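You operate a simulated robot arm through the tools that you are given. There is no shell and no other tool. Be economical: measure what you need, move in short steps, check, and stop when the job is done.

You are at the controls of a simulated robot arm. One attempt, no reset.

## Task
Fetch the rail wiper and set it on top of the white short blue label pack. Fetch the yellow padlock and stand it on the lower shelf of the blue tool cart. Fetch the long red label pack and set it on the blue-edged layer pad. Take the green masterbatch jar and leave it on the jogger tray. Put the tub that says "suddlow" from the top of the white cabinet on the top of the white bench and the tub labelled "pellowby" on the bench shelf. Take the blue drain jug and leave it on top of the red masterbatch sack. Put the purge compound pot on top of the blue masterbatch sack. Any order will do. Set down upright: rail wiper, yellow padlock, green masterbatch jar, blue drain jug, purge compound pot.

Only the result counts: the job must be done as asked and must still hold three seconds after the hand-in. Knocking over, shifting, dropping, spilling or breaking anything else fails it.

## Robot
A 7-joint arm with a two-finger parallel gripper on a trunk, on a base that drives. Base frame: it is fixed to the floor where the robot stands at the start and does not move with it; the origin is under the middle of the robot, x ahead of it, y to its left, z up; the surface under the hand at the start is at about z = 0.9. Units: m, rad, N and s.
With the tool pointing down near the work surface it reaches from about 0.26 to 0.72 m from the robot's upright axis, wherever it stands. Its first joint turns from -2.897 to 2.897 rad. Places, roughly: bench shelf (124x20 cm) [-7.34, 2.24, 0.24]; blue drain jug [-5.25, 2.25, 0.5]; blue masterbatch sack [-8.5, 2.25, 0.5]; blue-edged layer pad (58x38x1 cm) [-6.6, -3.7, 0.6]; blue-label tub one, green-label tub three, tub thr [-5.25, -1.25, 1.25]; green masterbatch jar [-7.75, 2.25, 0.75]; jogger tray (32x15 cm) [-7.96, 0.18, 1.32]; long red label pack [-8.5, 0.25, 1]; lower shelf of the blue tool cart [-1.1, -2.2, 0.3]; purge compound pot [-7.5, 2.25, 0.25]; rail wiper (6x4x6 cm) [0.5, -0.1, 0.9]; red masterbatch sack [-8.25, 2.25, 0.5]; short blue label pack [0.5, -0.75, 1]; top of the white bench [-6.1, -1.3, 0.9]; yellow padlock (4x3x9 cm) [-1.1, -2.5, 0.9]. Payload 3.43 kg.
The tool frame sits at the grasp point between the pads (the TCP): z along the fingers, y along the line on which they close. The tips reach 0.034 m beyond it. The gripper opens to 0.128 m. The fingers are 0.024 m wide and 0.012 m thick; the gripper's body (0.048 by 0.13 m) begins 0.096 m behind the TCP.
Orientation is that of the tool frame in the base frame, as a unit quaternion [w, x, y, z]. With the fingers straight down and closing along the base's y, the tool's x points along the base's -x, its y along +y and its z along -z.

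## Interface
- The arm moves only by the tool drive_tool. Its argument "commands" is a list of rows, each a list of 7 numbers: the shift along the tool's x, y, z in units of 400 mm (1.0 is 400 mm), then the turn, a rotation vector about the tool's x, y, z in units of 120 degrees (1.0 is 120 degrees), then the closure in counts, from 0 (fully open) to 255 (shut). In form: [[tx, ty, tz, wx, wy, wz, grip], ...]. A call has 1 to 12 rows; each row is the pose to reach, as a shift and turn from the pose commanded when the call began, along the tool's axes at that moment. A call with a number of a shift or a turn outside -1 to 1 is refused whole. A row lasts 0.2 s, in which the tool goes at most 0.05 m and 0.15 rad; a call with a longer step from one row to the next is refused whole, and so is a gripper value outside its range. A pose out of reach is approached as far as the arm can. The call stops where the force on the tool passes 40 N (or 10 N more than at its start, if that is more) or the arm is blocked; 0.2 s more then pass. The fingers move at their own pace (about 0.108 m/s each) and stop on an object; they squeeze with about 32 N. The grip force told is the motor's: it shows also when the fingers shut on nothing. Time passes only in rows, and 0.2 s behind the last, so rows that repeat a pose let the fingers close. The reply holds the time, the measured pose of the TCP, the force on the tool along the base axes, the opening and the grip force, in the units named above and with some noise, with the torque about the TCP (base axes, N m) and any sound that the robot's microphone picked up.
- Cameras (640 x 400 px; columns grow to the right, rows downward): "scene" is now at [-0.0127, 0.073, 1.4501]; the picture's right is [-0.50, -0.87, 0.00], its down [-0.48, 0.28, -0.83] and it looks along [0.72, -0.42, -0.55] (base axes); focal length 282 px, centre (320, 200). "wrist" rides on the gripper at [0.076, -0.011, -0.16] in the tool frame; the picture's right is [0.15, 0.99, 0.00], its down [-0.88, 0.13, -0.46] and it looks along [-0.45, 0.07, 0.89] (tool axes); focal length 234 px, centre (320, 200).
- snapshot(camera): a new picture of that camera. No time passes.
- slide_trunk(by): slides the trunk up (or, below 0, down) by that many m; the arm and the scene camera ride with it, the base frame stays. It gives what a move gives, with no picture.
- drive_base(legs): drives the robot by 1 to 6 legs, each [ahead, left, turn to the left] in m, m and rad, along the robot's own axes; the way and the turn of a leg run together, so that a leg with both is an arc; at most 1.5 m and 3.142 rad a leg. The arm and the cameras ride along, it lands a little off, and it stops where it bumps. It gives what a move gives.
- turn_head(pan, tilt): turns the head with the scene camera to pan (to the left, within 1.501 rad either way) and tilt (down, from -0.506 to 1.204), counted from straight ahead of the robot. It gives what a move gives.
- measure_at(camera, pixels): for up to 12 pixels [column, row] of the newest picture of that camera ("zoom" is the newest enlarged one), the place [x, y, z] in the base frame of the surface seen there, good to about 0.003 m, but the place of the scene camera against the robot may be out by one fixed shift of up to 0.025 m in any direction. No time passes.
- zoom(camera, box): a new picture of the part [left, top, right, bottom] of that camera's present view, enlarged. No time passes.
- hand_in(): hands the job in; it is judged then, once.

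Work in short steps. Measure before you move; look again where a grasp or a placing could have gone wrong, and mend it. You have 322 turns and 186 pictures in all, those below and enlarged ones among them. Open the gripper and draw the arm clear of the work before you hand the job in, unless the task says otherwise; then end with one line.

The tools are called as name(argument=value, ...) on one line, values as JSON. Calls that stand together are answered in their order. drive_tool: Moves the arm, as the interface text tells. Its arguments: {"type":"object","properties":{"commands":{"type":"array"}},"required":["commands"]} The other tools are called the same way: slide_trunk (by) slides the trunk up or down; drive_base (legs) drives the base; turn_head (pan, tilt) turns the head that bears the scene camera; snapshot (camera) takes a picture; measure_at (camera, pixels) gives the place of the surface under pixels of a picture; zoom (camera, box) takes an enlarged picture of a part of a camera's view; hand_in () hands the job in.

At the start:

```text
time: 0.0
position: [0.4168, -0.2108, 1.2239]
tcp_rot: [0.0, 0.0, 1.0, 0.0]
wrist_force: [-0.6, 0.2, 0.5]
ft_torque: [0.05, -0.02, 0.01]
gripper_width: 0.128
gripper_force: 0.0
trunk travel left (down, up): [-0.15, 0.174]
robot x, y, heading: [0.0012, -0.0002, 0.002]
head pan, tilt: [-0.522, 0.586]
```

scene: 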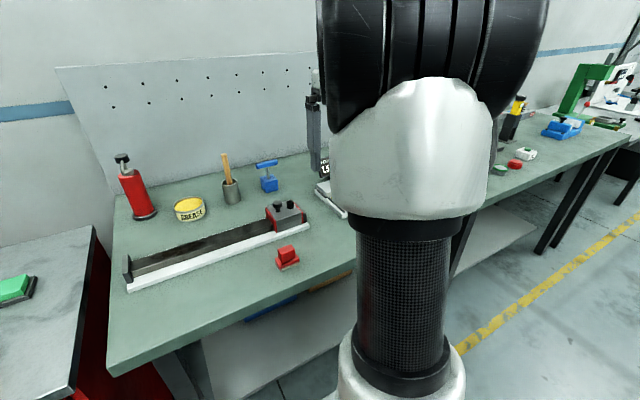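
wrist: 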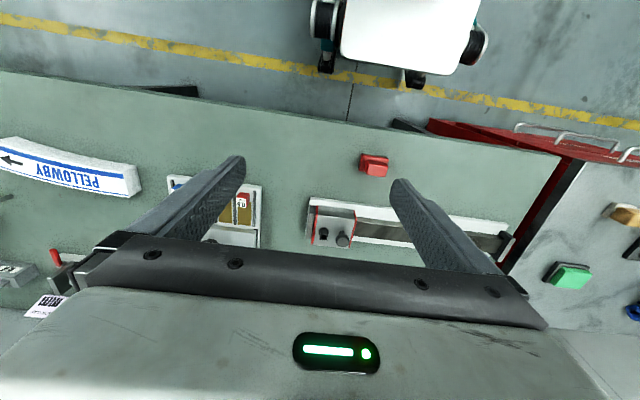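

The red block at scene (287,257) may be the rail wiper; I measure it and a few others, and look right toward the short blue label pack.

measure_at(camera="scene", pixels=[[287, 250], [288, 265], [284, 212], [268, 182], [330, 190], [140, 285], [298, 232]])

zoom(camera="wrist", box=[0, 120, 400, 320])

measure_at(camera="wrist", pixels=[[375, 160], [373, 172], [330, 230], [70, 170], [240, 205], [560, 275]])

```text
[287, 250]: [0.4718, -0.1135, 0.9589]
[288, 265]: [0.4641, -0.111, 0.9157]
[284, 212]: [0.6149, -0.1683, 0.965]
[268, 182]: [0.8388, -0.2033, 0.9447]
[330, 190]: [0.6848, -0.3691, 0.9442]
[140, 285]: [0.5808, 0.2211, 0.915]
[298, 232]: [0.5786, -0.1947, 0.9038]
```

```text
1.60 times, centred on (200, 220) of wrist
```

zoom: 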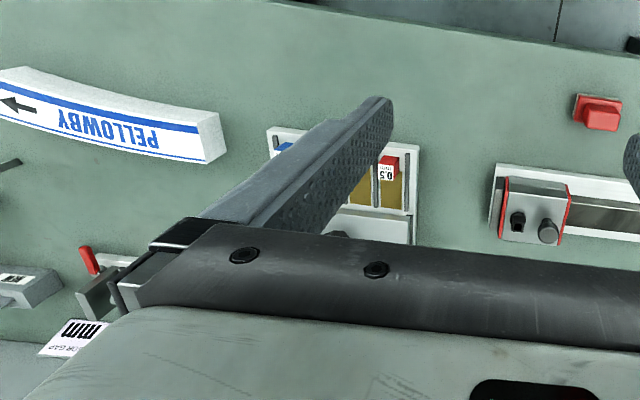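

```text
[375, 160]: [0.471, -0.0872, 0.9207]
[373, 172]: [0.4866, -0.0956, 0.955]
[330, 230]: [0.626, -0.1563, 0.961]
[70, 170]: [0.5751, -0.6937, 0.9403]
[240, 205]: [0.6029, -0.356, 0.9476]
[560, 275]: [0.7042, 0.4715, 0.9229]
```

Red block at about (0.47,-0.09) base. I look at the label pack area.

turn_head(pan=-1.0, tilt=0.6)

snapshot(camera="scene")

zoom(camera="wrist", box=[290, 130, 530, 280])

```text
time: 0.9
position: [0.4181, -0.211, 1.2248]
tcp_rot: [0.0, 0.0, 1.0, 0.001]
wrist_force: [0.9, 0.2, 0.2]
ft_torque: [0.02, 0.01, 0.01]
gripper_width: 0.128
gripper_force: 0.0
trunk travel left (down, up): [-0.15, 0.174]
robot x, y, heading: [0.0001, 0.0035, 0.005]
head pan, tilt: [-1.0, 0.6]
```

```text
182 pictures are left
```

scene: 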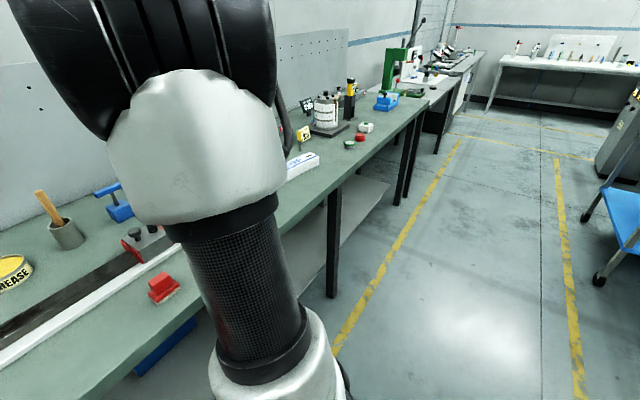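

```text
2.67 times, centred on (410, 205) of wrist
```

zoom: 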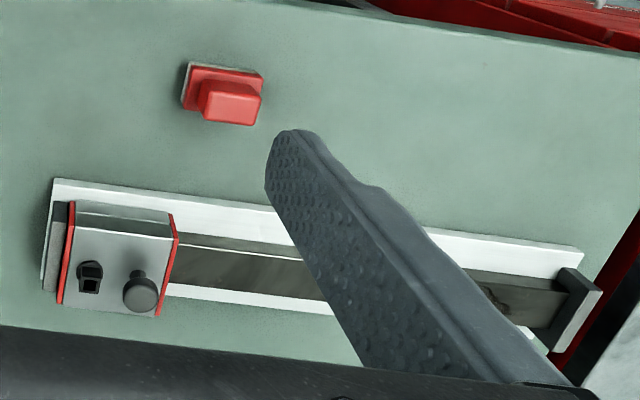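

I measure the wiper's corners in the zoom.

measure_at(camera="zoom", pixels=[[205, 112], [210, 88], [256, 95], [253, 120], [190, 68], [262, 74], [185, 102], [230, 105], [230, 88], [150, 110]])

```text
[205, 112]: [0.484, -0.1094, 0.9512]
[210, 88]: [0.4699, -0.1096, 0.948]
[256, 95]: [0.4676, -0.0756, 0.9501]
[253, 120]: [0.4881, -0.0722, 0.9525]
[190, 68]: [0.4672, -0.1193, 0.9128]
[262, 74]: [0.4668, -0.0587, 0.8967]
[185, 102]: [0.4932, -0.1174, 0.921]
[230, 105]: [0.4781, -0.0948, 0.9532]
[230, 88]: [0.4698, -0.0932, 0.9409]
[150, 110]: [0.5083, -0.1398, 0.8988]
```

Handle centre ≈ (0.478,-0.091), top 0.953, table ≈0.898. I move above it.

drive_tool(commands=[[-0.025, 0.05, 0.094, 0, 0, 0, 0], [-0.05, 0.1, 0.188, 0, 0, 0, 0], [-0.075, 0.15, 0.281, 0, 0, 0, 0], [-0.1, 0.2, 0.375, 0, 0, 0, 0], [-0.125, 0.25, 0.469, 0, 0, 0, 0], [-0.15, 0.3, 0.54, 0, 0, 0, 0]])

zoom(camera="wrist", box=[160, 50, 480, 250])

```text
time: 2.3
position: [0.4759, -0.0905, 1.0081]
tcp_rot: [0.0, 0.0, 1.0, 0.0]
wrist_force: [-1.2, -0.2, -0.2]
ft_torque: [0.0, 0.01, 0.03]
gripper_width: 0.1282
gripper_force: 0.1
trunk travel left (down, up): [-0.15, 0.174]
robot x, y, heading: [0.0006, 0.001, 0.001]
head pan, tilt: [-1.0, 0.6]
```

```text
2.00 times, centred on (320, 150) of wrist
```

zoom: 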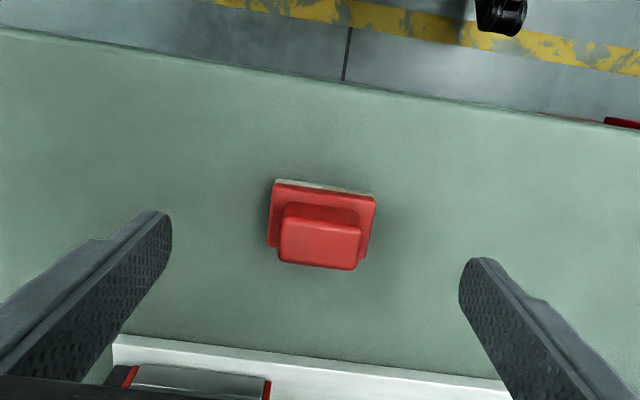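

measure_at(camera="zoom", pixels=[[283, 255], [355, 265], [320, 265], [320, 235], [290, 228], [358, 235], [276, 240], [370, 240], [320, 190], [282, 190], [370, 200], [230, 240]])

```text
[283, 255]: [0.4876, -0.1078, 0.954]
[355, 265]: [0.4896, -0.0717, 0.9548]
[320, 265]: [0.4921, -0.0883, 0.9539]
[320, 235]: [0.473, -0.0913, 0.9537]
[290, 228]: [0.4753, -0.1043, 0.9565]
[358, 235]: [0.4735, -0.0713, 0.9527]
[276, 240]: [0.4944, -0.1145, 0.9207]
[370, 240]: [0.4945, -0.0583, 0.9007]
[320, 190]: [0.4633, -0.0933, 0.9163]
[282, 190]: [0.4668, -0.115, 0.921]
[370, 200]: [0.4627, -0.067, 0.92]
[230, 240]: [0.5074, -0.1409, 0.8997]
```

Handle centre (0.481,-0.090), base top ≈0.92. Descend to TCP z≈0.959, then close.

drive_tool(commands=[[-0.0125, 0.001, 0.06, 0, 0, 0, 0], [-0.0125, 0.001, 0.122, 0, 0, 0, 0], [-0.0125, 0.001, 0.122, 0, 0, 0, 255], [-0.0125, 0.001, 0.122, 0, 0, 0, 255], [-0.0125, 0.001, 0.122, 0, 0, 0, 255], [-0.0125, 0.001, 0.122, 0, 0, 0, 255], [-0.0125, 0.001, 0.06, 0, 0, 0, 255], [-0.0125, 0.001, -0.06, 0, 0, 0, 255], [-0.0125, 0.001, -0.18, 0, 0, 0, 255], [-0.0125, 0.001, -0.3, 0, 0, 0, 255]])

snapshot(camera="wrist")

```text
time: 4.5
position: [0.4809, -0.0914, 1.1267]
tcp_rot: [0.0, 0.001, 1.0, 0.001]
wrist_force: [0.0, 0.2, -0.3]
ft_torque: [-0.01, 0.0, 0.03]
gripper_width: 0.0389
gripper_force: 31.7
trunk travel left (down, up): [-0.15, 0.174]
robot x, y, heading: [-0.0024, -0.0039, 0.001]
head pan, tilt: [-1.0, 0.6]
```

```text
179 pictures are left
```

wrist: 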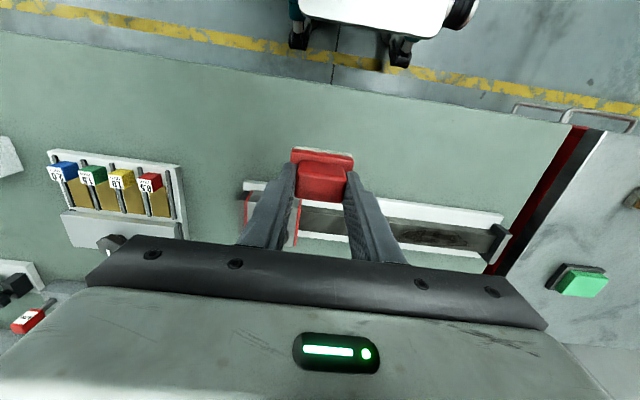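

The wiper is held. I drive the base right 0.6 m to face the pack.

drive_base(legs=[[0, -0.55, 0]])

snapshot(camera="wrist")

snapshot(camera="scene")

```text
time: 10.3
position: [0.4818, -0.6424, 1.127]
tcp_rot: [0.0, 0.001, 1.0, 0.0]
wrist_force: [1.0, 0.1, -0.8]
ft_torque: [0.0, -0.02, -0.02]
gripper_width: 0.039
gripper_force: 31.4
trunk travel left (down, up): [-0.15, 0.174]
robot x, y, heading: [0.0035, -0.5511, -0.001]
head pan, tilt: [-1.0, 0.6]
```

```text
178 pictures are left
```

wrist: 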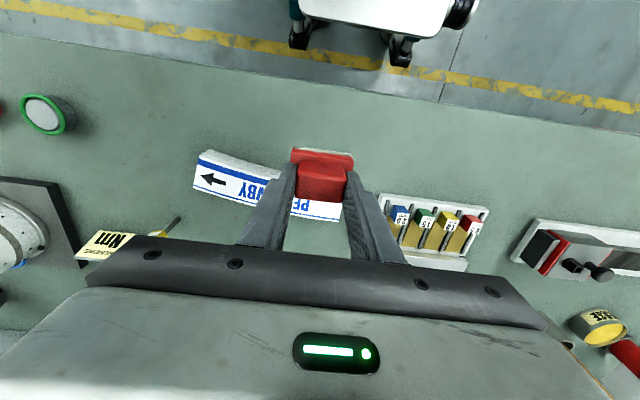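

```text
177 pictures are left
```

scene: 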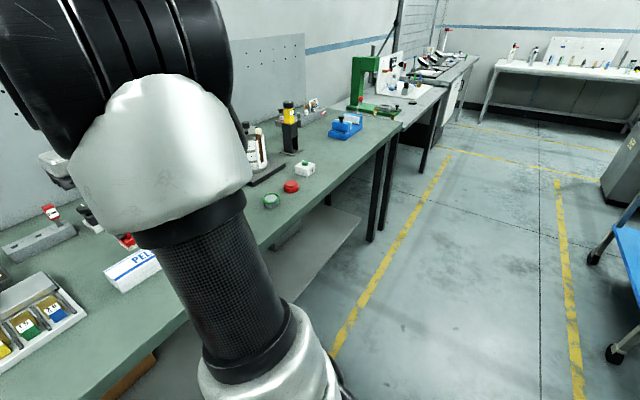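

The pack lies ahead at wrist (200..340,150..220). I measure it.

measure_at(camera="wrist", pixels=[[208, 157], [198, 187], [240, 165], [250, 195], [225, 180], [250, 180], [275, 175], [315, 218], [335, 200], [260, 225]])

zoom(camera="wrist", box=[180, 130, 360, 240])

```text
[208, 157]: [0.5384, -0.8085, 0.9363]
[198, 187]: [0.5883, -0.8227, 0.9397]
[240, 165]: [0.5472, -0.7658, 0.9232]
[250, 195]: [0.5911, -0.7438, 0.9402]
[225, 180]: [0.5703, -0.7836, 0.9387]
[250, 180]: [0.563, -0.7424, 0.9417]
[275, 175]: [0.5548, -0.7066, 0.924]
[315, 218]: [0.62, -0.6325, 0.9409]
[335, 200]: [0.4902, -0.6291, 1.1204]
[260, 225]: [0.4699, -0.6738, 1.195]
```

```text
3.56 times, centred on (270, 185) of wrist
```

zoom: 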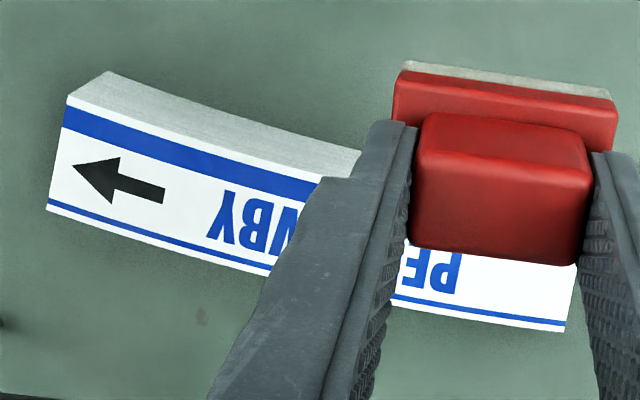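

measure_at(camera="zoom", pixels=[[68, 100], [52, 208], [200, 155], [165, 242], [310, 182], [265, 270], [420, 303], [560, 328], [190, 200], [570, 280]])

```text
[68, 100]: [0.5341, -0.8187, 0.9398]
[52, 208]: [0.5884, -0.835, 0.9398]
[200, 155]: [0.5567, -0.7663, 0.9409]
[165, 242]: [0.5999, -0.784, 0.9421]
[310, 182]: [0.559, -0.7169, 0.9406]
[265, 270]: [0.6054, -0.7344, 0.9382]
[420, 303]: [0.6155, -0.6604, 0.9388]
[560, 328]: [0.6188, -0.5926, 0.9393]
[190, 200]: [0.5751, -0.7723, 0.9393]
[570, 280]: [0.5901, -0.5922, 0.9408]
```

Pack centre ≈ (0.585,-0.713), top 0.940, yaw ≈ -7°. Move over, turn, lower to bottom ≈ 2–3 mm above.

drive_tool(commands=[[-0.09, -0.06, 0, 0, 0, 0.03, 255], [-0.18, -0.12, 0, 0, 0, 0.06, 255], [-0.2575, -0.1775, 0, 0, 0, 0.06, 255], [-0.2575, -0.1775, 0.1, 0, 0, 0.06, 255], [-0.2575, -0.1775, 0.2, 0, 0, 0.06, 255], [-0.2575, -0.1775, 0.27, 0, 0, 0.06, 255]])

snapshot(camera="wrist")

```text
time: 11.7
position: [0.5835, -0.7146, 1.0188]
tcp_rot: [0.002, 0.064, 0.998, -0.001]
wrist_force: [0.4, -0.6, -1.2]
ft_torque: [0.0, -0.01, 0.03]
gripper_width: 0.0392
gripper_force: 31.5
trunk travel left (down, up): [-0.15, 0.174]
robot x, y, heading: [0.0003, -0.5501, -0.0]
head pan, tilt: [-1.0, 0.6]
```

```text
175 pictures are left
```

wrist: 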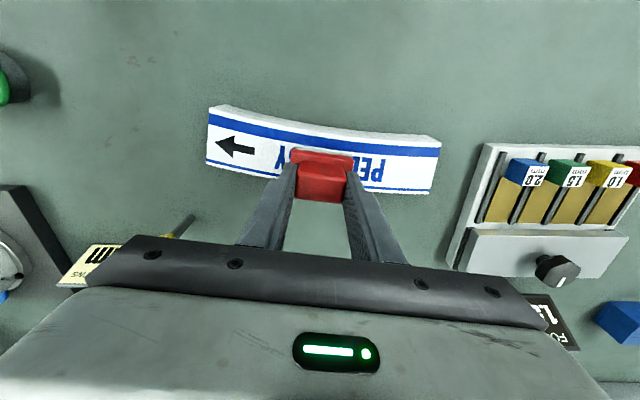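

Well placed over it. Lower 15 mm, open, and rise.

drive_tool(commands=[[0, 0, 0.02, 0, 0, 0, 255], [0, 0, 0.038, 0, 0, 0, 255], [0, 0, 0.038, 0, 0, 0, 255], [0, 0, 0.038, 0, 0, 0, 100], [0, 0, 0.038, 0, 0, 0, 100], [0, 0, 0.038, 0, 0, 0, 100], [0, 0, -0.08, 0, 0, 0, 100], [0, 0, -0.2, 0, 0, 0, 100], [0, 0, -0.3, 0, 0, 0, 100]])

snapshot(camera="wrist")

```text
time: 13.7
position: [0.5805, -0.7135, 1.1371]
tcp_rot: [0.0, 0.064, 0.998, 0.0]
wrist_force: [-0.3, -0.2, 0.4]
ft_torque: [-0.04, -0.01, 0.01]
gripper_width: 0.078
gripper_force: 0.0
trunk travel left (down, up): [-0.15, 0.174]
robot x, y, heading: [-0.0025, -0.5521, -0.004]
head pan, tilt: [-1.0, 0.6]
```

```text
174 pictures are left
```

wrist: 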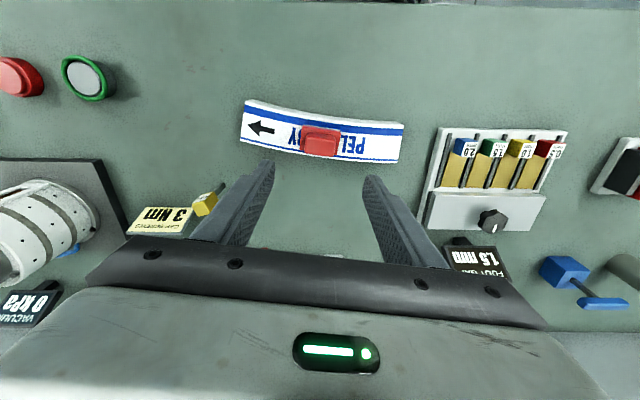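

Wiper stands on the pack. I tuck the arm, then turn the robot right to look for the cart and padlock.

drive_tool(commands=[[0.1, 0, -0.05, 0, 0, -0.03, 0], [0.2, 0, -0.12, 0, 0, -0.06, 0], [0.3, 0, -0.2, 0, 0, -0.06, 0], [0.4, 0, -0.25, 0, 0, -0.06, 0], [0.5, 0, -0.3, 0, 0, -0.06, 0]])

turn_head(pan=-0.6, tilt=0.4)

drive_base(legs=[[-0.3, 0, 0], [0, 0, -1.6]])

snapshot(camera="scene")

```text
refused: row 3 steps farther than a row can; nothing moved
```

```text
time: 14.6
position: [0.5814, -0.714, 1.1374]
tcp_rot: [0.0, 0.063, 0.998, 0.0]
wrist_force: [0.0, -0.3, -0.4]
ft_torque: [-0.01, 0.03, -0.04]
gripper_width: 0.0781
gripper_force: 0.1
trunk travel left (down, up): [-0.15, 0.174]
robot x, y, heading: [-0.0012, -0.5506, 0.002]
head pan, tilt: [-0.6, 0.4]
```

```text
time: 20.6
position: [-0.4884, -1.1253, 1.138]
tcp_rot: [0.001, 0.764, 0.646, 0.0]
wrist_force: [-0.2, 0.4, -0.2]
ft_torque: [0.05, 0.04, -0.02]
gripper_width: 0.078
gripper_force: 0.1
trunk travel left (down, up): [-0.15, 0.174]
robot x, y, heading: [-0.3052, -0.5454, -1.616]
head pan, tilt: [-0.6, 0.4]
```

```text
173 pictures are left
```

scene: 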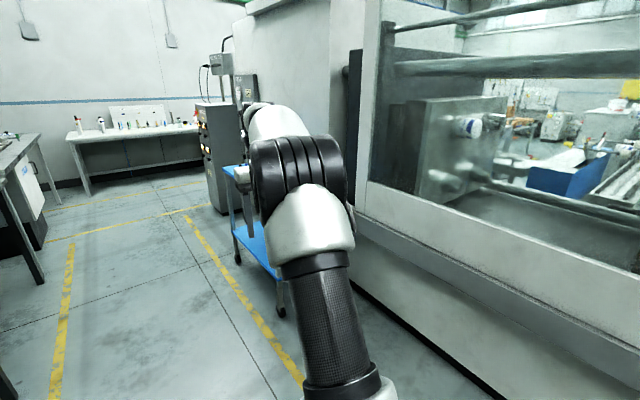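

I measure some of the cart and machine to plan the drive.

measure_at(camera="scene", pixels=[[230, 170], [239, 260], [281, 312], [235, 190], [240, 172], [270, 260], [400, 330], [355, 180], [205, 150], [360, 240], [245, 210]])

zoom(camera="scene", box=[190, 40, 350, 140])

```text
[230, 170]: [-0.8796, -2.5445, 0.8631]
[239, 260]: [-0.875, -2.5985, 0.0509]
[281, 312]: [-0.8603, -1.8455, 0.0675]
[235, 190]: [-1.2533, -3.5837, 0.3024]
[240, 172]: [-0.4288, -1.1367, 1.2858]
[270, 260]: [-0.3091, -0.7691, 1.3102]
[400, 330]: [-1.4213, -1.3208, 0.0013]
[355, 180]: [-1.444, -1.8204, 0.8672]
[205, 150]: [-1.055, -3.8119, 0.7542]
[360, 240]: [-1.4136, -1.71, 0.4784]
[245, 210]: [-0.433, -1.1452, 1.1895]
```

```text
4.00 times, centred on (270, 90) of scene
```

zoom: 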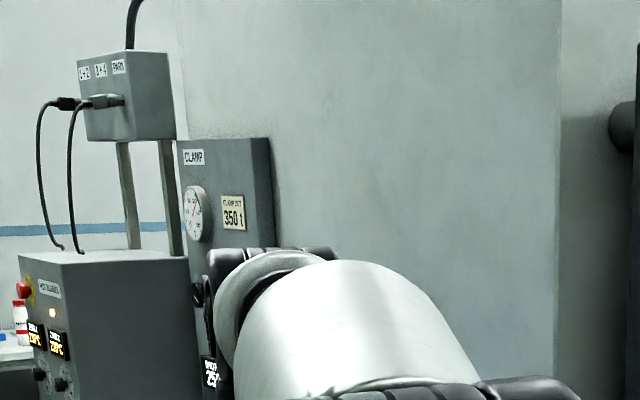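

Cart front is at x≈-0.86, y from -1.85 to -2.6. Tuck the arm and drive alongside, then face the cart.

drive_tool(commands=[[0.1, 0, -0.03, 0, 0, -0.03, 0], [0.2, 0, -0.06, 0, 0, -0.06, 0], [0.3, 0, -0.1, 0, 0, -0.06, 0], [0.4, 0, -0.14, 0, 0, -0.06, 0], [0.5, 0, -0.18, 0, 0, -0.06, 0]])

drive_base(legs=[[1.5, 0.12, 0], [0.15, 0, 0], [0, 0, -1.53]])

turn_head(pan=0.4, tilt=0.6)

snapshot(camera="scene")

snapshot(camera="wrist")

```text
time: 21.8
position: [-0.4545, -0.9258, 1.2114]
tcp_rot: [0.001, 0.722, 0.692, 0.001]
wrist_force: [-0.9, 0.5, 0.1]
ft_torque: [0.06, -0.01, 0.02]
gripper_width: 0.1281
gripper_force: 0.0
trunk travel left (down, up): [-0.15, 0.174]
robot x, y, heading: [-0.2988, -0.5517, -1.611]
head pan, tilt: [-0.6, 0.4]
```

```text
refused: leg 1 is longer than a leg can be; nothing moved
```

```text
time: 23.1
position: [-0.4546, -0.927, 1.2112]
tcp_rot: [0.0, 0.722, 0.692, 0.0]
wrist_force: [-0.9, 0.5, 0.3]
ft_torque: [-0.02, 0.0, -0.01]
gripper_width: 0.1282
gripper_force: 0.1
trunk travel left (down, up): [-0.15, 0.174]
robot x, y, heading: [-0.3018, -0.5483, -1.616]
head pan, tilt: [0.4, 0.6]
```

```text
171 pictures are left
```

scene: 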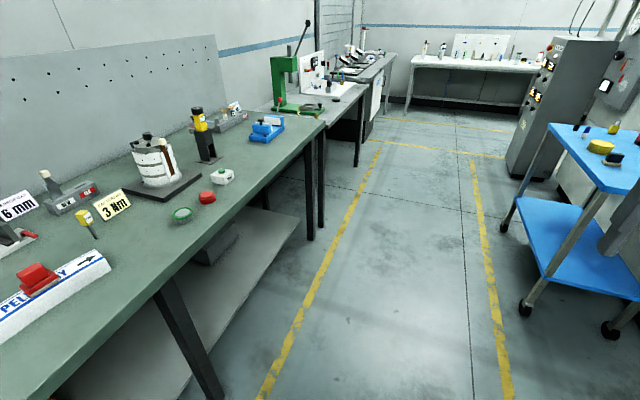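

```text
170 pictures are left
```

wrist: 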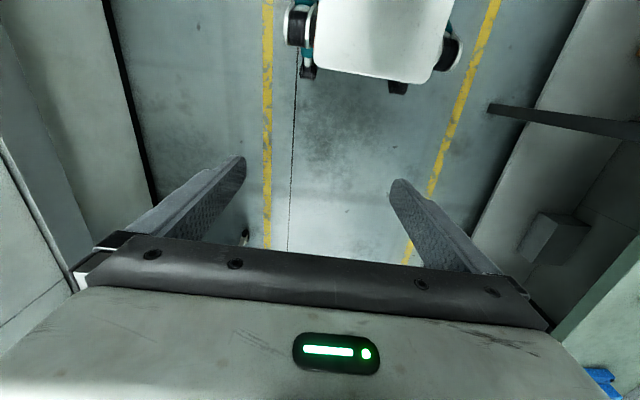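

The cart shows a padlock-like yellow thing near (614,128). I drive there.

drive_base(legs=[[1.4, 0.12, 0], [0.25, 0, 0], [0, 0, -1.53]])

turn_head(pan=0.45, tilt=0.6)

snapshot(camera="scene")

snapshot(camera="wrist")

```text
time: 35.3
position: [-0.6304, -2.0357, 1.2124]
tcp_rot: [0.0, 1.0, -0.007, 0.001]
wrist_force: [0.0, 0.2, -0.5]
ft_torque: [-0.01, -0.02, -0.01]
gripper_width: 0.128
gripper_force: 0.1
trunk travel left (down, up): [-0.15, 0.174]
robot x, y, heading: [-0.2518, -2.1787, 3.128]
head pan, tilt: [0.4, 0.6]
```

```text
time: 35.9
position: [-0.6295, -2.0356, 1.2132]
tcp_rot: [0.0, 1.0, -0.007, 0.0]
wrist_force: [-0.7, 0.7, 0.1]
ft_torque: [0.0, -0.01, 0.01]
gripper_width: 0.1279
gripper_force: 0.0
trunk travel left (down, up): [-0.15, 0.174]
robot x, y, heading: [-0.2488, -2.1745, 3.124]
head pan, tilt: [0.45, 0.6]
```

```text
169 pictures are left
```

scene: 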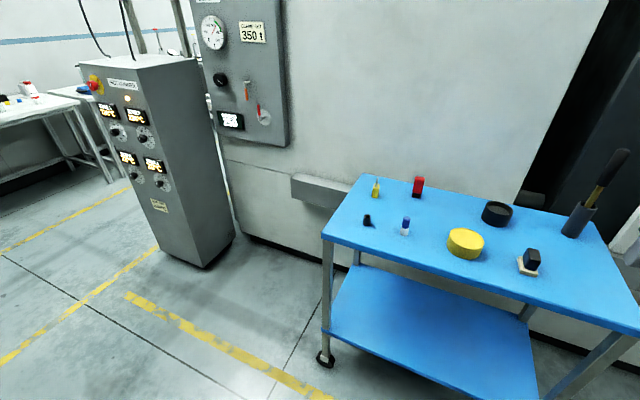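

```text
168 pictures are left
```

wrist: 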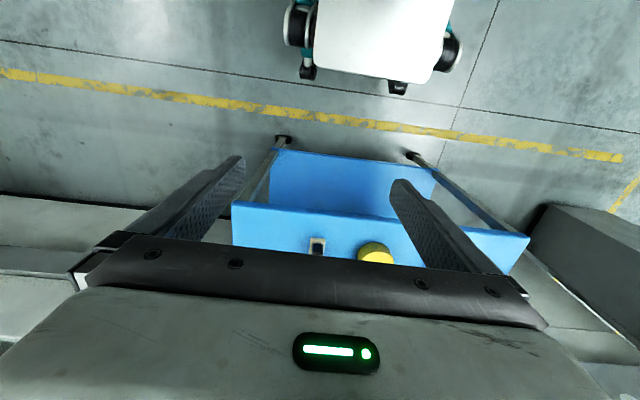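

zoom(camera="scene", box=[320, 150, 560, 300])

measure_at(camera="scene", pixels=[[375, 190], [417, 188], [465, 240], [405, 228], [340, 232], [330, 330], [370, 310], [430, 330], [372, 275], [500, 320], [600, 245], [367, 180]])

measure_at(camera="wrist", pixels=[[240, 215], [525, 240], [375, 250], [300, 225], [330, 180], [280, 165], [420, 175]])

```text
2.67 times, centred on (440, 225) of scene
```

zoom: 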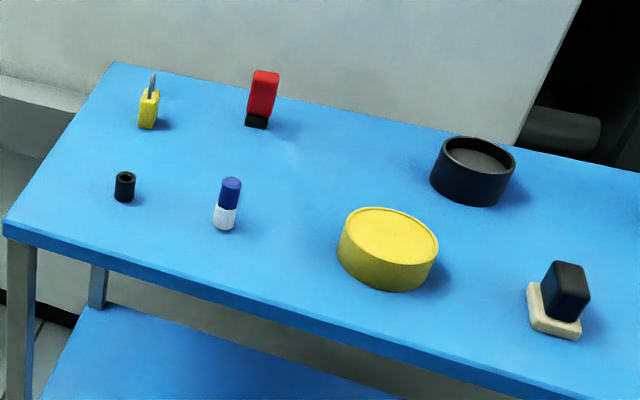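

```text
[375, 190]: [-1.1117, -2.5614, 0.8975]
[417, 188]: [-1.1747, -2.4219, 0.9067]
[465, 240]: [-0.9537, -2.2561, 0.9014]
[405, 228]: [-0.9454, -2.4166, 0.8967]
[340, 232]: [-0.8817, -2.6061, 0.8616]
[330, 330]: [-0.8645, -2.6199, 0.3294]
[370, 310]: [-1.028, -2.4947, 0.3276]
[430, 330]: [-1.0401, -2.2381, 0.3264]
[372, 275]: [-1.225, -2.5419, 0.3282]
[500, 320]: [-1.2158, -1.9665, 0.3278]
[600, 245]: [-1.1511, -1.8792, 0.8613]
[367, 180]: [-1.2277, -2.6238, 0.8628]
```

```text
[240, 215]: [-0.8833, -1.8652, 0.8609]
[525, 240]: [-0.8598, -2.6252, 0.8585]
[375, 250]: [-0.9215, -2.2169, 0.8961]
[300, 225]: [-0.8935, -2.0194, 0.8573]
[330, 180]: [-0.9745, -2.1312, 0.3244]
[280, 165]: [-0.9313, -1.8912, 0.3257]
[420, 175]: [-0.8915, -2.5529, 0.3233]
```

Padlock at zoom (148,105), ≈(-1.11,-2.56). Drive to face it, then take a wrist look.

drive_base(legs=[[0, 0.35, 0.016], [0.17, 0, 0]])

turn_head(pan=0.3, tilt=0.7)

snapshot(camera="scene")

snapshot(camera="wrist")

```text
time: 40.9
position: [-0.805, -2.3867, 1.2127]
tcp_rot: [0.0, 1.0, -0.003, -0.001]
wrist_force: [0.3, 0.3, 0.2]
ft_torque: [0.02, -0.01, 0.02]
gripper_width: 0.1281
gripper_force: 0.1
trunk travel left (down, up): [-0.15, 0.174]
robot x, y, heading: [-0.4218, -2.5242, 3.136]
head pan, tilt: [0.45, 0.6]
```

```text
time: 41.6
position: [-0.8045, -2.386, 1.2125]
tcp_rot: [0.001, 1.0, -0.003, 0.001]
wrist_force: [-0.1, -0.9, -0.1]
ft_torque: [-0.01, 0.01, -0.02]
gripper_width: 0.1281
gripper_force: 0.0
trunk travel left (down, up): [-0.15, 0.174]
robot x, y, heading: [-0.421, -2.5239, 3.139]
head pan, tilt: [0.3, 0.7]
```

```text
166 pictures are left
```

scene: 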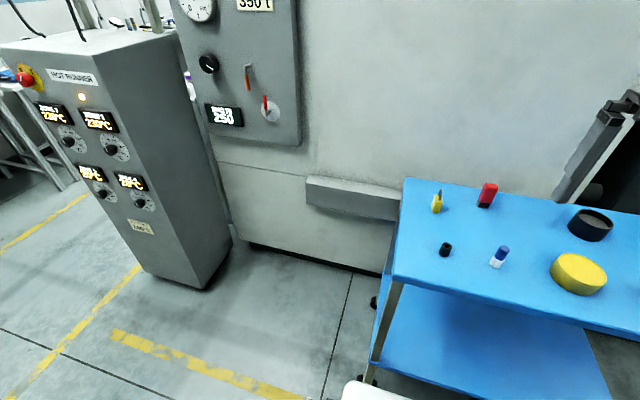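

```text
165 pictures are left
```

wrist: 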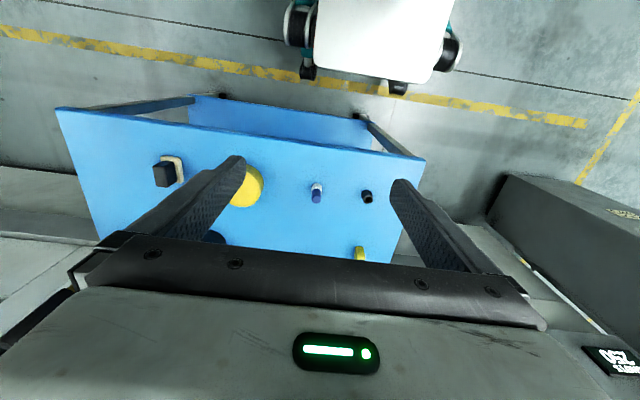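

zoom(camera="scene", box=[400, 160, 560, 280])

measure_at(camera="wrist", pixels=[[360, 250], [360, 257], [355, 258], [366, 195], [367, 200], [317, 186], [316, 197], [372, 230], [245, 185]])

measure_at(camera="scene", pixels=[[437, 207], [440, 197], [437, 213], [446, 247], [501, 253], [497, 263], [577, 265], [488, 190]])

```text
3.33 times, centred on (480, 220) of scene
```

zoom: 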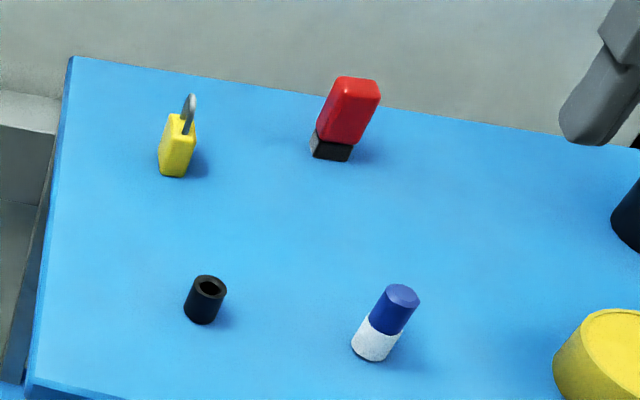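

```text
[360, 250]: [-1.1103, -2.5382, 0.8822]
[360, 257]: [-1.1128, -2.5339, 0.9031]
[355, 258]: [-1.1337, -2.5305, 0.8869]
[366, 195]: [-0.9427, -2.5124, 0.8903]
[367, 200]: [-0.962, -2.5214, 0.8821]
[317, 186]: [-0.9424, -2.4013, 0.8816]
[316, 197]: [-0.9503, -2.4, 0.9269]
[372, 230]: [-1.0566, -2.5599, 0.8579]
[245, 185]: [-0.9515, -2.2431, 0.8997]
```

```text
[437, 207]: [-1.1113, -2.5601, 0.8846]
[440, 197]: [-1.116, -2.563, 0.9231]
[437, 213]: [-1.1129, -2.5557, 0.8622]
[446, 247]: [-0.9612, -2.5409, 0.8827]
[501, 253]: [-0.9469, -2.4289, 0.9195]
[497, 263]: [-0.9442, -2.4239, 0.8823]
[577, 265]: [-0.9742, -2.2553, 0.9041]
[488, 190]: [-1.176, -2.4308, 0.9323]
```

Wrist readings put the padlock at ≈(-1.12,-2.535). I move to a pregrasp pose tilted 30° forward and look.

drive_tool(commands=[[-0.07, 0.048, 0.05, 0, -0.031, 0, 0], [-0.14, 0.096, 0.1, 0, -0.062, 0, 0], [-0.21, 0.144, 0.15, 0, -0.094, 0, 0], [-0.27, 0.192, 0.2, 0, -0.125, 0, 0], [-0.34, 0.241, 0.25, 0, -0.156, 0, 0], [-0.41, 0.289, 0.3, 0, -0.188, 0, 0], [-0.47, 0.337, 0.33, 0, -0.219, 0, 0], [-0.53, 0.385, 0.36, 0, -0.25, 0, 0]])

snapshot(camera="wrist")

```text
time: 43.4
position: [-1.0161, -2.5423, 1.0663]
tcp_rot: [0.0, 0.966, -0.001, -0.26]
wrist_force: [-0.5, -0.4, -0.3]
ft_torque: [-0.02, -0.01, -0.02]
gripper_width: 0.128
gripper_force: 0.0
trunk travel left (down, up): [-0.15, 0.174]
robot x, y, heading: [-0.4227, -2.5206, 3.136]
head pan, tilt: [0.3, 0.7]
```

```text
163 pictures are left
```

wrist: 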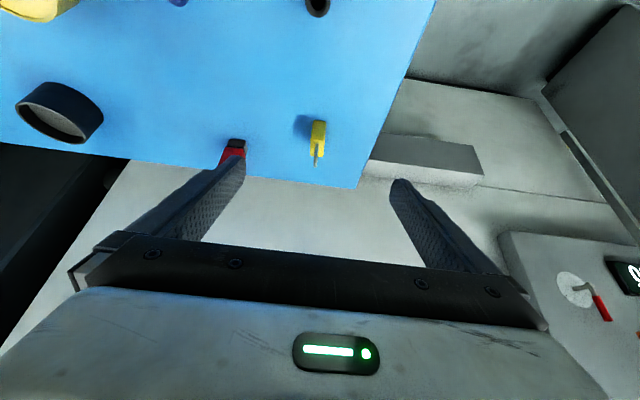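

zoom(camera="wrist", box=[260, 90, 380, 190])

measure_at(camera="wrist", pixels=[[314, 125], [324, 125], [318, 135], [315, 150], [322, 150], [318, 142], [315, 162], [330, 170], [242, 155]])

```text
4.00 times, centred on (320, 140) of wrist
```

zoom: 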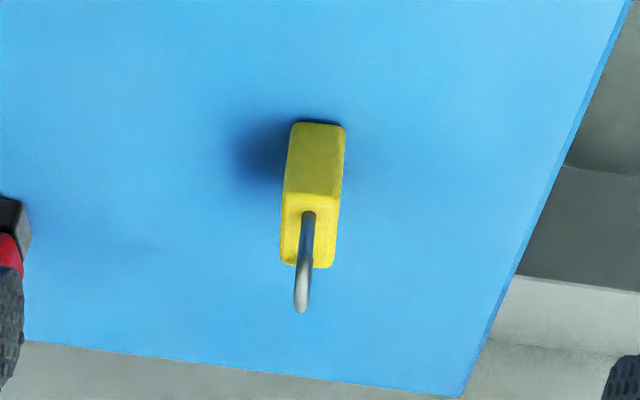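

```text
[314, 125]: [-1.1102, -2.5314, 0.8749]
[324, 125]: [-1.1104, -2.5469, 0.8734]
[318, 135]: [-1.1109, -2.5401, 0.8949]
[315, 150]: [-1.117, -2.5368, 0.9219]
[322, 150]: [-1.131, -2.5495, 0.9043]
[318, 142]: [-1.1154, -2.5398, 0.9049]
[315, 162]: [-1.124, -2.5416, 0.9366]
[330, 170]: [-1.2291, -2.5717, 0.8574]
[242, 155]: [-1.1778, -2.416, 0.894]
```

Body centre ≈(-1.128,-2.541), z 0.858–0.905. I approach along the tool axis with half-open fingers and close.

drive_tool(commands=[[0, 0, 0.1, 0, 0, 0, 115], [-0.01, 0, 0.2, 0, 0, 0, 115], [-0.0215, 0, 0.3, 0, 0, 0, 115], [-0.0215, 0, 0.4, 0, 0, 0, 115], [-0.0215, 0, 0.45, 0, 0, 0, 115]])

snapshot(camera="wrist")

```text
time: 44.6
position: [-1.1154, -2.5389, 0.9152]
tcp_rot: [-0.002, 0.966, -0.001, -0.259]
wrist_force: [-0.1, 0.4, 0.8]
ft_torque: [0.02, 0.02, 0.02]
gripper_width: 0.07
gripper_force: 0.0
trunk travel left (down, up): [-0.15, 0.174]
robot x, y, heading: [-0.4217, -2.5266, 3.132]
head pan, tilt: [0.3, 0.7]
```

```text
161 pictures are left
```

wrist: 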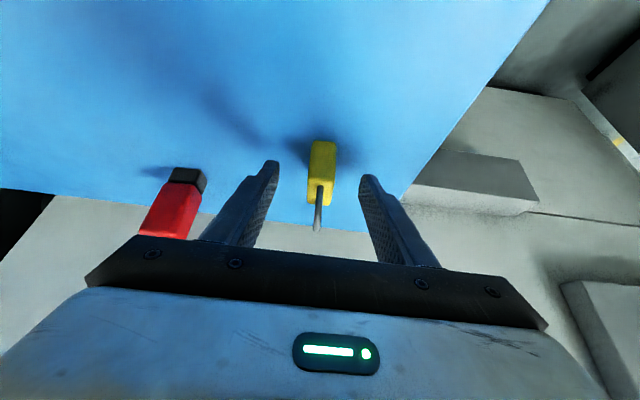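

drive_tool(commands=[[0, 0, 0.033, 0, 0, 0, 115], [0, 0, 0.033, 0, 0, 0, 255], [0, 0, 0.033, 0, 0, 0, 255], [0, 0, 0.033, 0, 0, 0, 255], [0, 0, 0.033, 0, 0, 0, 255], [-0.04, 0, -0.036, 0, 0, 0, 255], [-0.09, 0, -0.123, 0, 0, 0, 255], [-0.14, 0, -0.21, 0, 0, 0, 255], [-0.09, 0, -0.297, 0, 0, 0, 255], [-0.04, 0, -0.384, 0, 0, 0, 255]])

snapshot(camera="wrist")

```text
time: 46.8
position: [-1.0526, -2.5388, 1.0576]
tcp_rot: [-0.001, 0.966, -0.002, -0.259]
wrist_force: [0.9, -0.8, -1.4]
ft_torque: [-0.02, 0.02, 0.01]
gripper_width: 0.021
gripper_force: 31.8
trunk travel left (down, up): [-0.15, 0.174]
robot x, y, heading: [-0.429, -2.5253, 3.138]
head pan, tilt: [0.3, 0.7]
```

```text
160 pictures are left
```

wrist: 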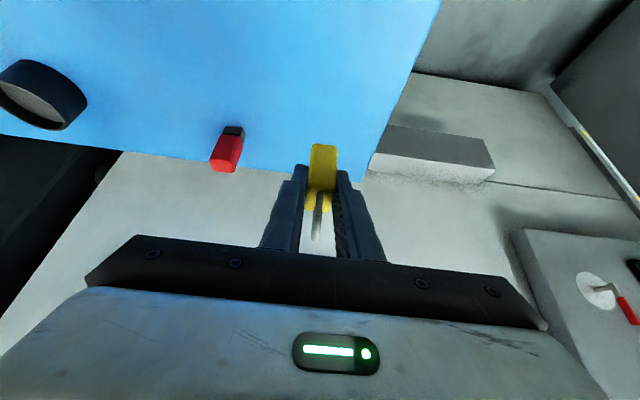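

Padlock held (width 0.021). Back off from the cart, shift right, and lower trunk.

drive_base(legs=[[-0.3, 0, 0], [0, -0.18, 0]])

slide_trunk(by=-0.15)

turn_head(pan=0.3, tilt=0.7)

snapshot(camera="scene")

```text
time: 50.8
position: [-0.7509, -2.3613, 1.0576]
tcp_rot: [-0.001, 0.966, -0.003, -0.259]
wrist_force: [-0.3, 0.9, -1.8]
ft_torque: [0.01, -0.04, 0.02]
gripper_width: 0.0211
gripper_force: 31.7
trunk travel left (down, up): [-0.15, 0.174]
robot x, y, heading: [-0.119, -2.3474, 3.136]
head pan, tilt: [0.3, 0.7]
```

```text
time: 52.5
position: [-0.7514, -2.3625, 0.9081]
tcp_rot: [0.0, 0.966, -0.003, -0.259]
wrist_force: [-0.4, 0.3, -1.5]
ft_torque: [-0.02, -0.01, 0.0]
gripper_width: 0.021
gripper_force: 31.8
trunk travel left (down, up): [0.0, 0.324]
robot x, y, heading: [-0.1174, -2.3434, 3.136]
head pan, tilt: [0.3, 0.7]
```

```text
time: 53.1
position: [-0.7514, -2.3604, 0.9078]
tcp_rot: [-0.001, 0.966, -0.003, -0.259]
wrist_force: [0.4, 0.4, -1.3]
ft_torque: [-0.03, -0.02, 0.01]
gripper_width: 0.0213
gripper_force: 32.0
trunk travel left (down, up): [0.0, 0.324]
robot x, y, heading: [-0.1206, -2.3428, 3.134]
head pan, tilt: [0.3, 0.7]
```

```text
159 pictures are left
```

scene: 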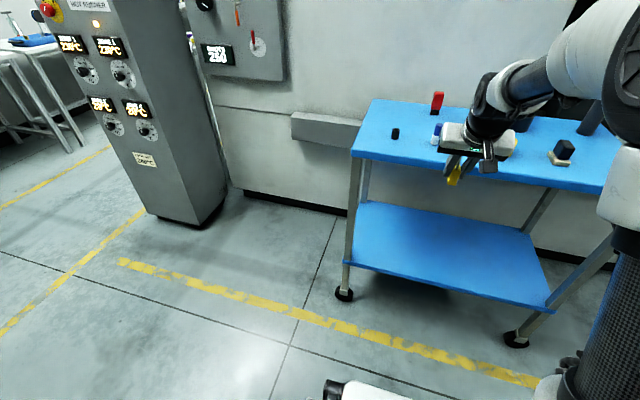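

Clear of the edge. Descend straight 0.36 m in front of the cart.

drive_tool(commands=[[0.056, 0, 0.097, 0, 0, 0, 255], [0.1125, 0, 0.195, 0, 0, 0, 255], [0.169, 0, 0.292, 0, 0, 0, 255], [0.225, 0, 0.39, 0, 0, 0, 255], [0.281, 0, 0.487, 0, 0, 0, 255], [0.3375, 0, 0.585, 0, 0, 0, 255], [0.394, 0, 0.682, 0, 0, 0, 255], [0.45, 0, 0.779, 0, 0, 0, 255]])

snapshot(camera="scene")

snapshot(camera="wrist")

```text
time: 54.9
position: [-0.7536, -2.3602, 0.5491]
tcp_rot: [0.0, 0.966, -0.002, -0.26]
wrist_force: [1.5, 0.1, -0.5]
ft_torque: [0.01, -0.02, 0.01]
gripper_width: 0.021
gripper_force: 32.4
trunk travel left (down, up): [0.0, 0.324]
robot x, y, heading: [-0.1202, -2.3482, 3.137]
head pan, tilt: [0.3, 0.7]
```

```text
158 pictures are left
```

scene: 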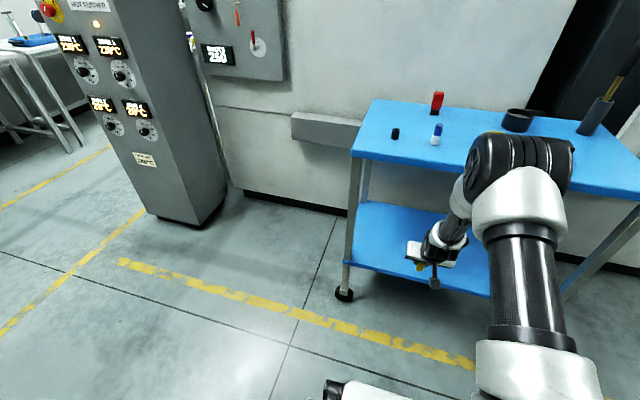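

```text
157 pictures are left
```

wrist: 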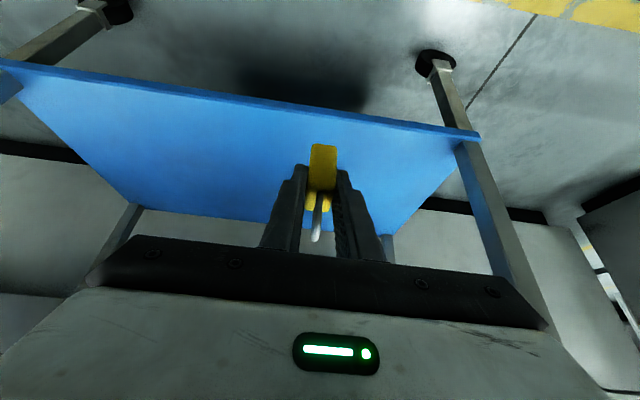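

I check the elbow/forearm location against the cart top before moving in.

measure_at(camera="scene", pixels=[[480, 150], [472, 190], [520, 145], [450, 215], [490, 200], [440, 240], [410, 250]])

measure_at(camera="wrist", pixels=[[250, 100], [250, 150], [420, 132], [330, 215], [400, 160]])

```text
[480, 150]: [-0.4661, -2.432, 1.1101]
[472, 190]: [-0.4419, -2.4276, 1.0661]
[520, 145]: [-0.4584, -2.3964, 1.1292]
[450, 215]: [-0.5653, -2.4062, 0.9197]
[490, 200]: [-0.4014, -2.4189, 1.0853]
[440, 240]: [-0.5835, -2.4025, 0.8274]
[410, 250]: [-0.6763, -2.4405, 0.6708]
```

```text
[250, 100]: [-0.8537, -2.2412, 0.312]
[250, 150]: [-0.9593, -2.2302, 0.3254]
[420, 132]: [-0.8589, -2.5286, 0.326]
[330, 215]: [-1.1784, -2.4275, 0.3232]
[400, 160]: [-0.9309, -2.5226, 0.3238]
```

Lower another 0.15 m to TCP ≈0.40.

drive_tool(commands=[[0.047, 0, 0.081, 0, 0, 0, 255], [0.094, 0, 0.162, 0, 0, 0, 255], [0.141, 0, 0.244, 0, 0, 0, 255], [0.1875, 0, 0.325, 0, 0, 0, 255]])

snapshot(camera="scene")

```text
time: 55.9
position: [-0.7507, -2.362, 0.3964]
tcp_rot: [-0.001, 0.966, -0.002, -0.259]
wrist_force: [-0.5, -0.8, -1.1]
ft_torque: [-0.01, -0.04, 0.05]
gripper_width: 0.0211
gripper_force: 32.0
trunk travel left (down, up): [0.0, 0.324]
robot x, y, heading: [-0.1201, -2.346, 3.135]
head pan, tilt: [0.3, 0.7]
```

```text
156 pictures are left
```

scene: 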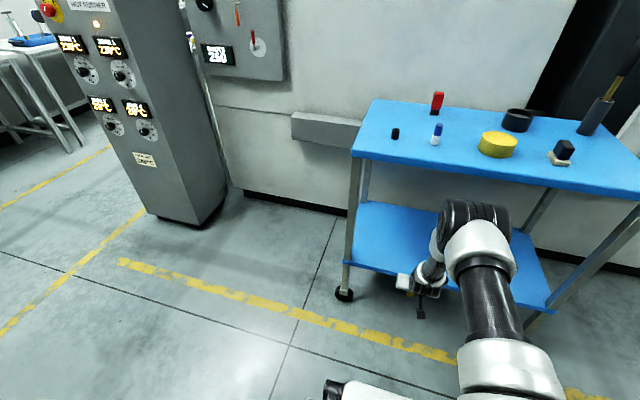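

measure_at(camera="scene", pixels=[[447, 215], [440, 240], [475, 205], [430, 268], [425, 285], [410, 283]])

```text
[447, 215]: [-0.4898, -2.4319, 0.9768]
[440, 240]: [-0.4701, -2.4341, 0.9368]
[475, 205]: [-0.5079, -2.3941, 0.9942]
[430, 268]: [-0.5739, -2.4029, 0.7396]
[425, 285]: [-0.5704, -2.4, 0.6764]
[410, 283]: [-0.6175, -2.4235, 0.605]
```

Elbow clears the top edge. Drive base in 0.18 m.

drive_base(legs=[[0.18, 0, 0]])

snapshot(camera="wrist")

```text
time: 57.5
position: [-0.9314, -2.3629, 0.3981]
tcp_rot: [-0.001, 0.966, -0.002, -0.259]
wrist_force: [0.3, 0.3, -2.0]
ft_torque: [0.03, 0.01, 0.0]
gripper_width: 0.0211
gripper_force: 32.0
trunk travel left (down, up): [0.0, 0.324]
robot x, y, heading: [-0.299, -2.3453, 3.138]
head pan, tilt: [0.3, 0.7]
```

```text
155 pictures are left
```

wrist: 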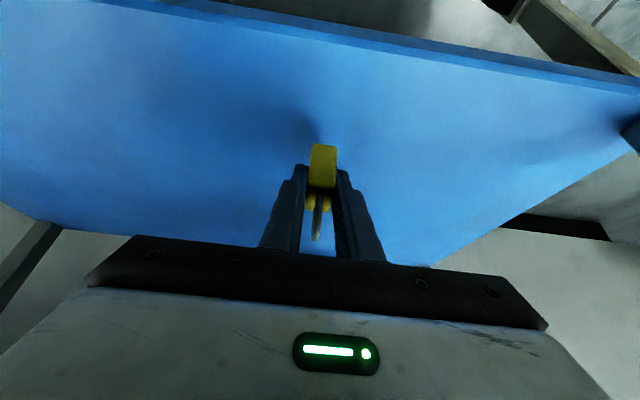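

Over the shelf. Lower ~25 mm and read the force.

drive_tool(commands=[[0.015, 0, 0.026, 0, 0, 0, 255], [0.025, 0, 0.043, 0, 0, 0, 255], [0.031, 0, 0.054, 0, 0, 0, 255], [0.031, 0, 0.054, 0, 0, 0, 255]])

```text
time: 58.5
position: [-0.9327, -2.3621, 0.3734]
tcp_rot: [0.0, 0.966, -0.002, -0.26]
wrist_force: [0.1, 0.2, -2.0]
ft_torque: [-0.01, -0.04, 0.03]
gripper_width: 0.021
gripper_force: 31.8
trunk travel left (down, up): [0.0, 0.324]
robot x, y, heading: [-0.3014, -2.3456, 3.135]
head pan, tilt: [0.3, 0.7]
```

drive_tool(commands=[[0.003, 0, 0.005, 0, 0, 0, 255], [0.005, 0, 0.0087, 0, 0, 0, 255], [0.005, 0, 0.0087, 0, 0, 0, 255]])

zoom(camera="wrist", box=[240, 100, 400, 250])

```text
time: 59.2
position: [-0.9327, -2.3621, 0.3707]
tcp_rot: [-0.001, 0.966, -0.002, -0.259]
wrist_force: [2.9, -0.8, 6.1]
ft_torque: [-0.02, -0.03, 0.02]
gripper_width: 0.0211
gripper_force: 31.4
trunk travel left (down, up): [0.0, 0.324]
robot x, y, heading: [-0.2995, -2.3428, 3.133]
head pan, tilt: [0.3, 0.7]
```

```text
2.67 times, centred on (320, 175) of wrist
```

zoom: 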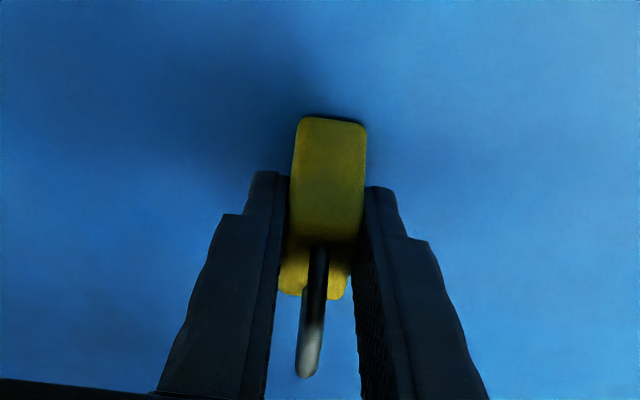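

Contact felt. Open and back out along the tool axis.

drive_tool(commands=[[0, 0, 0, 0, 0, 0, 115], [0, 0, 0, 0, 0, 0, 115], [0, 0, 0, 0, 0, 0, 115], [0, 0, -0.06, 0, 0, 0, 115], [0, 0, -0.15, 0, 0, 0, 115], [0, 0, -0.25, 0, 0, 0, 115]])

snapshot(camera="wrist")

```text
time: 60.6
position: [-0.8805, -2.3623, 0.4557]
tcp_rot: [-0.001, 0.966, -0.001, -0.259]
wrist_force: [0.0, 0.1, -0.6]
ft_torque: [0.01, -0.04, 0.05]
gripper_width: 0.0704
gripper_force: 0.1
trunk travel left (down, up): [0.0, 0.324]
robot x, y, heading: [-0.3026, -2.3433, 3.138]
head pan, tilt: [0.3, 0.7]
```

```text
153 pictures are left
```

wrist: 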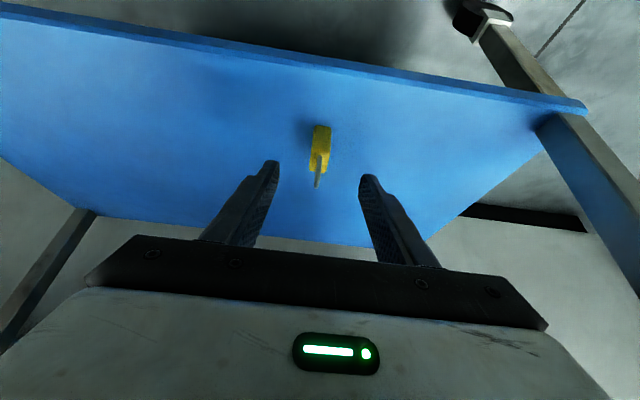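

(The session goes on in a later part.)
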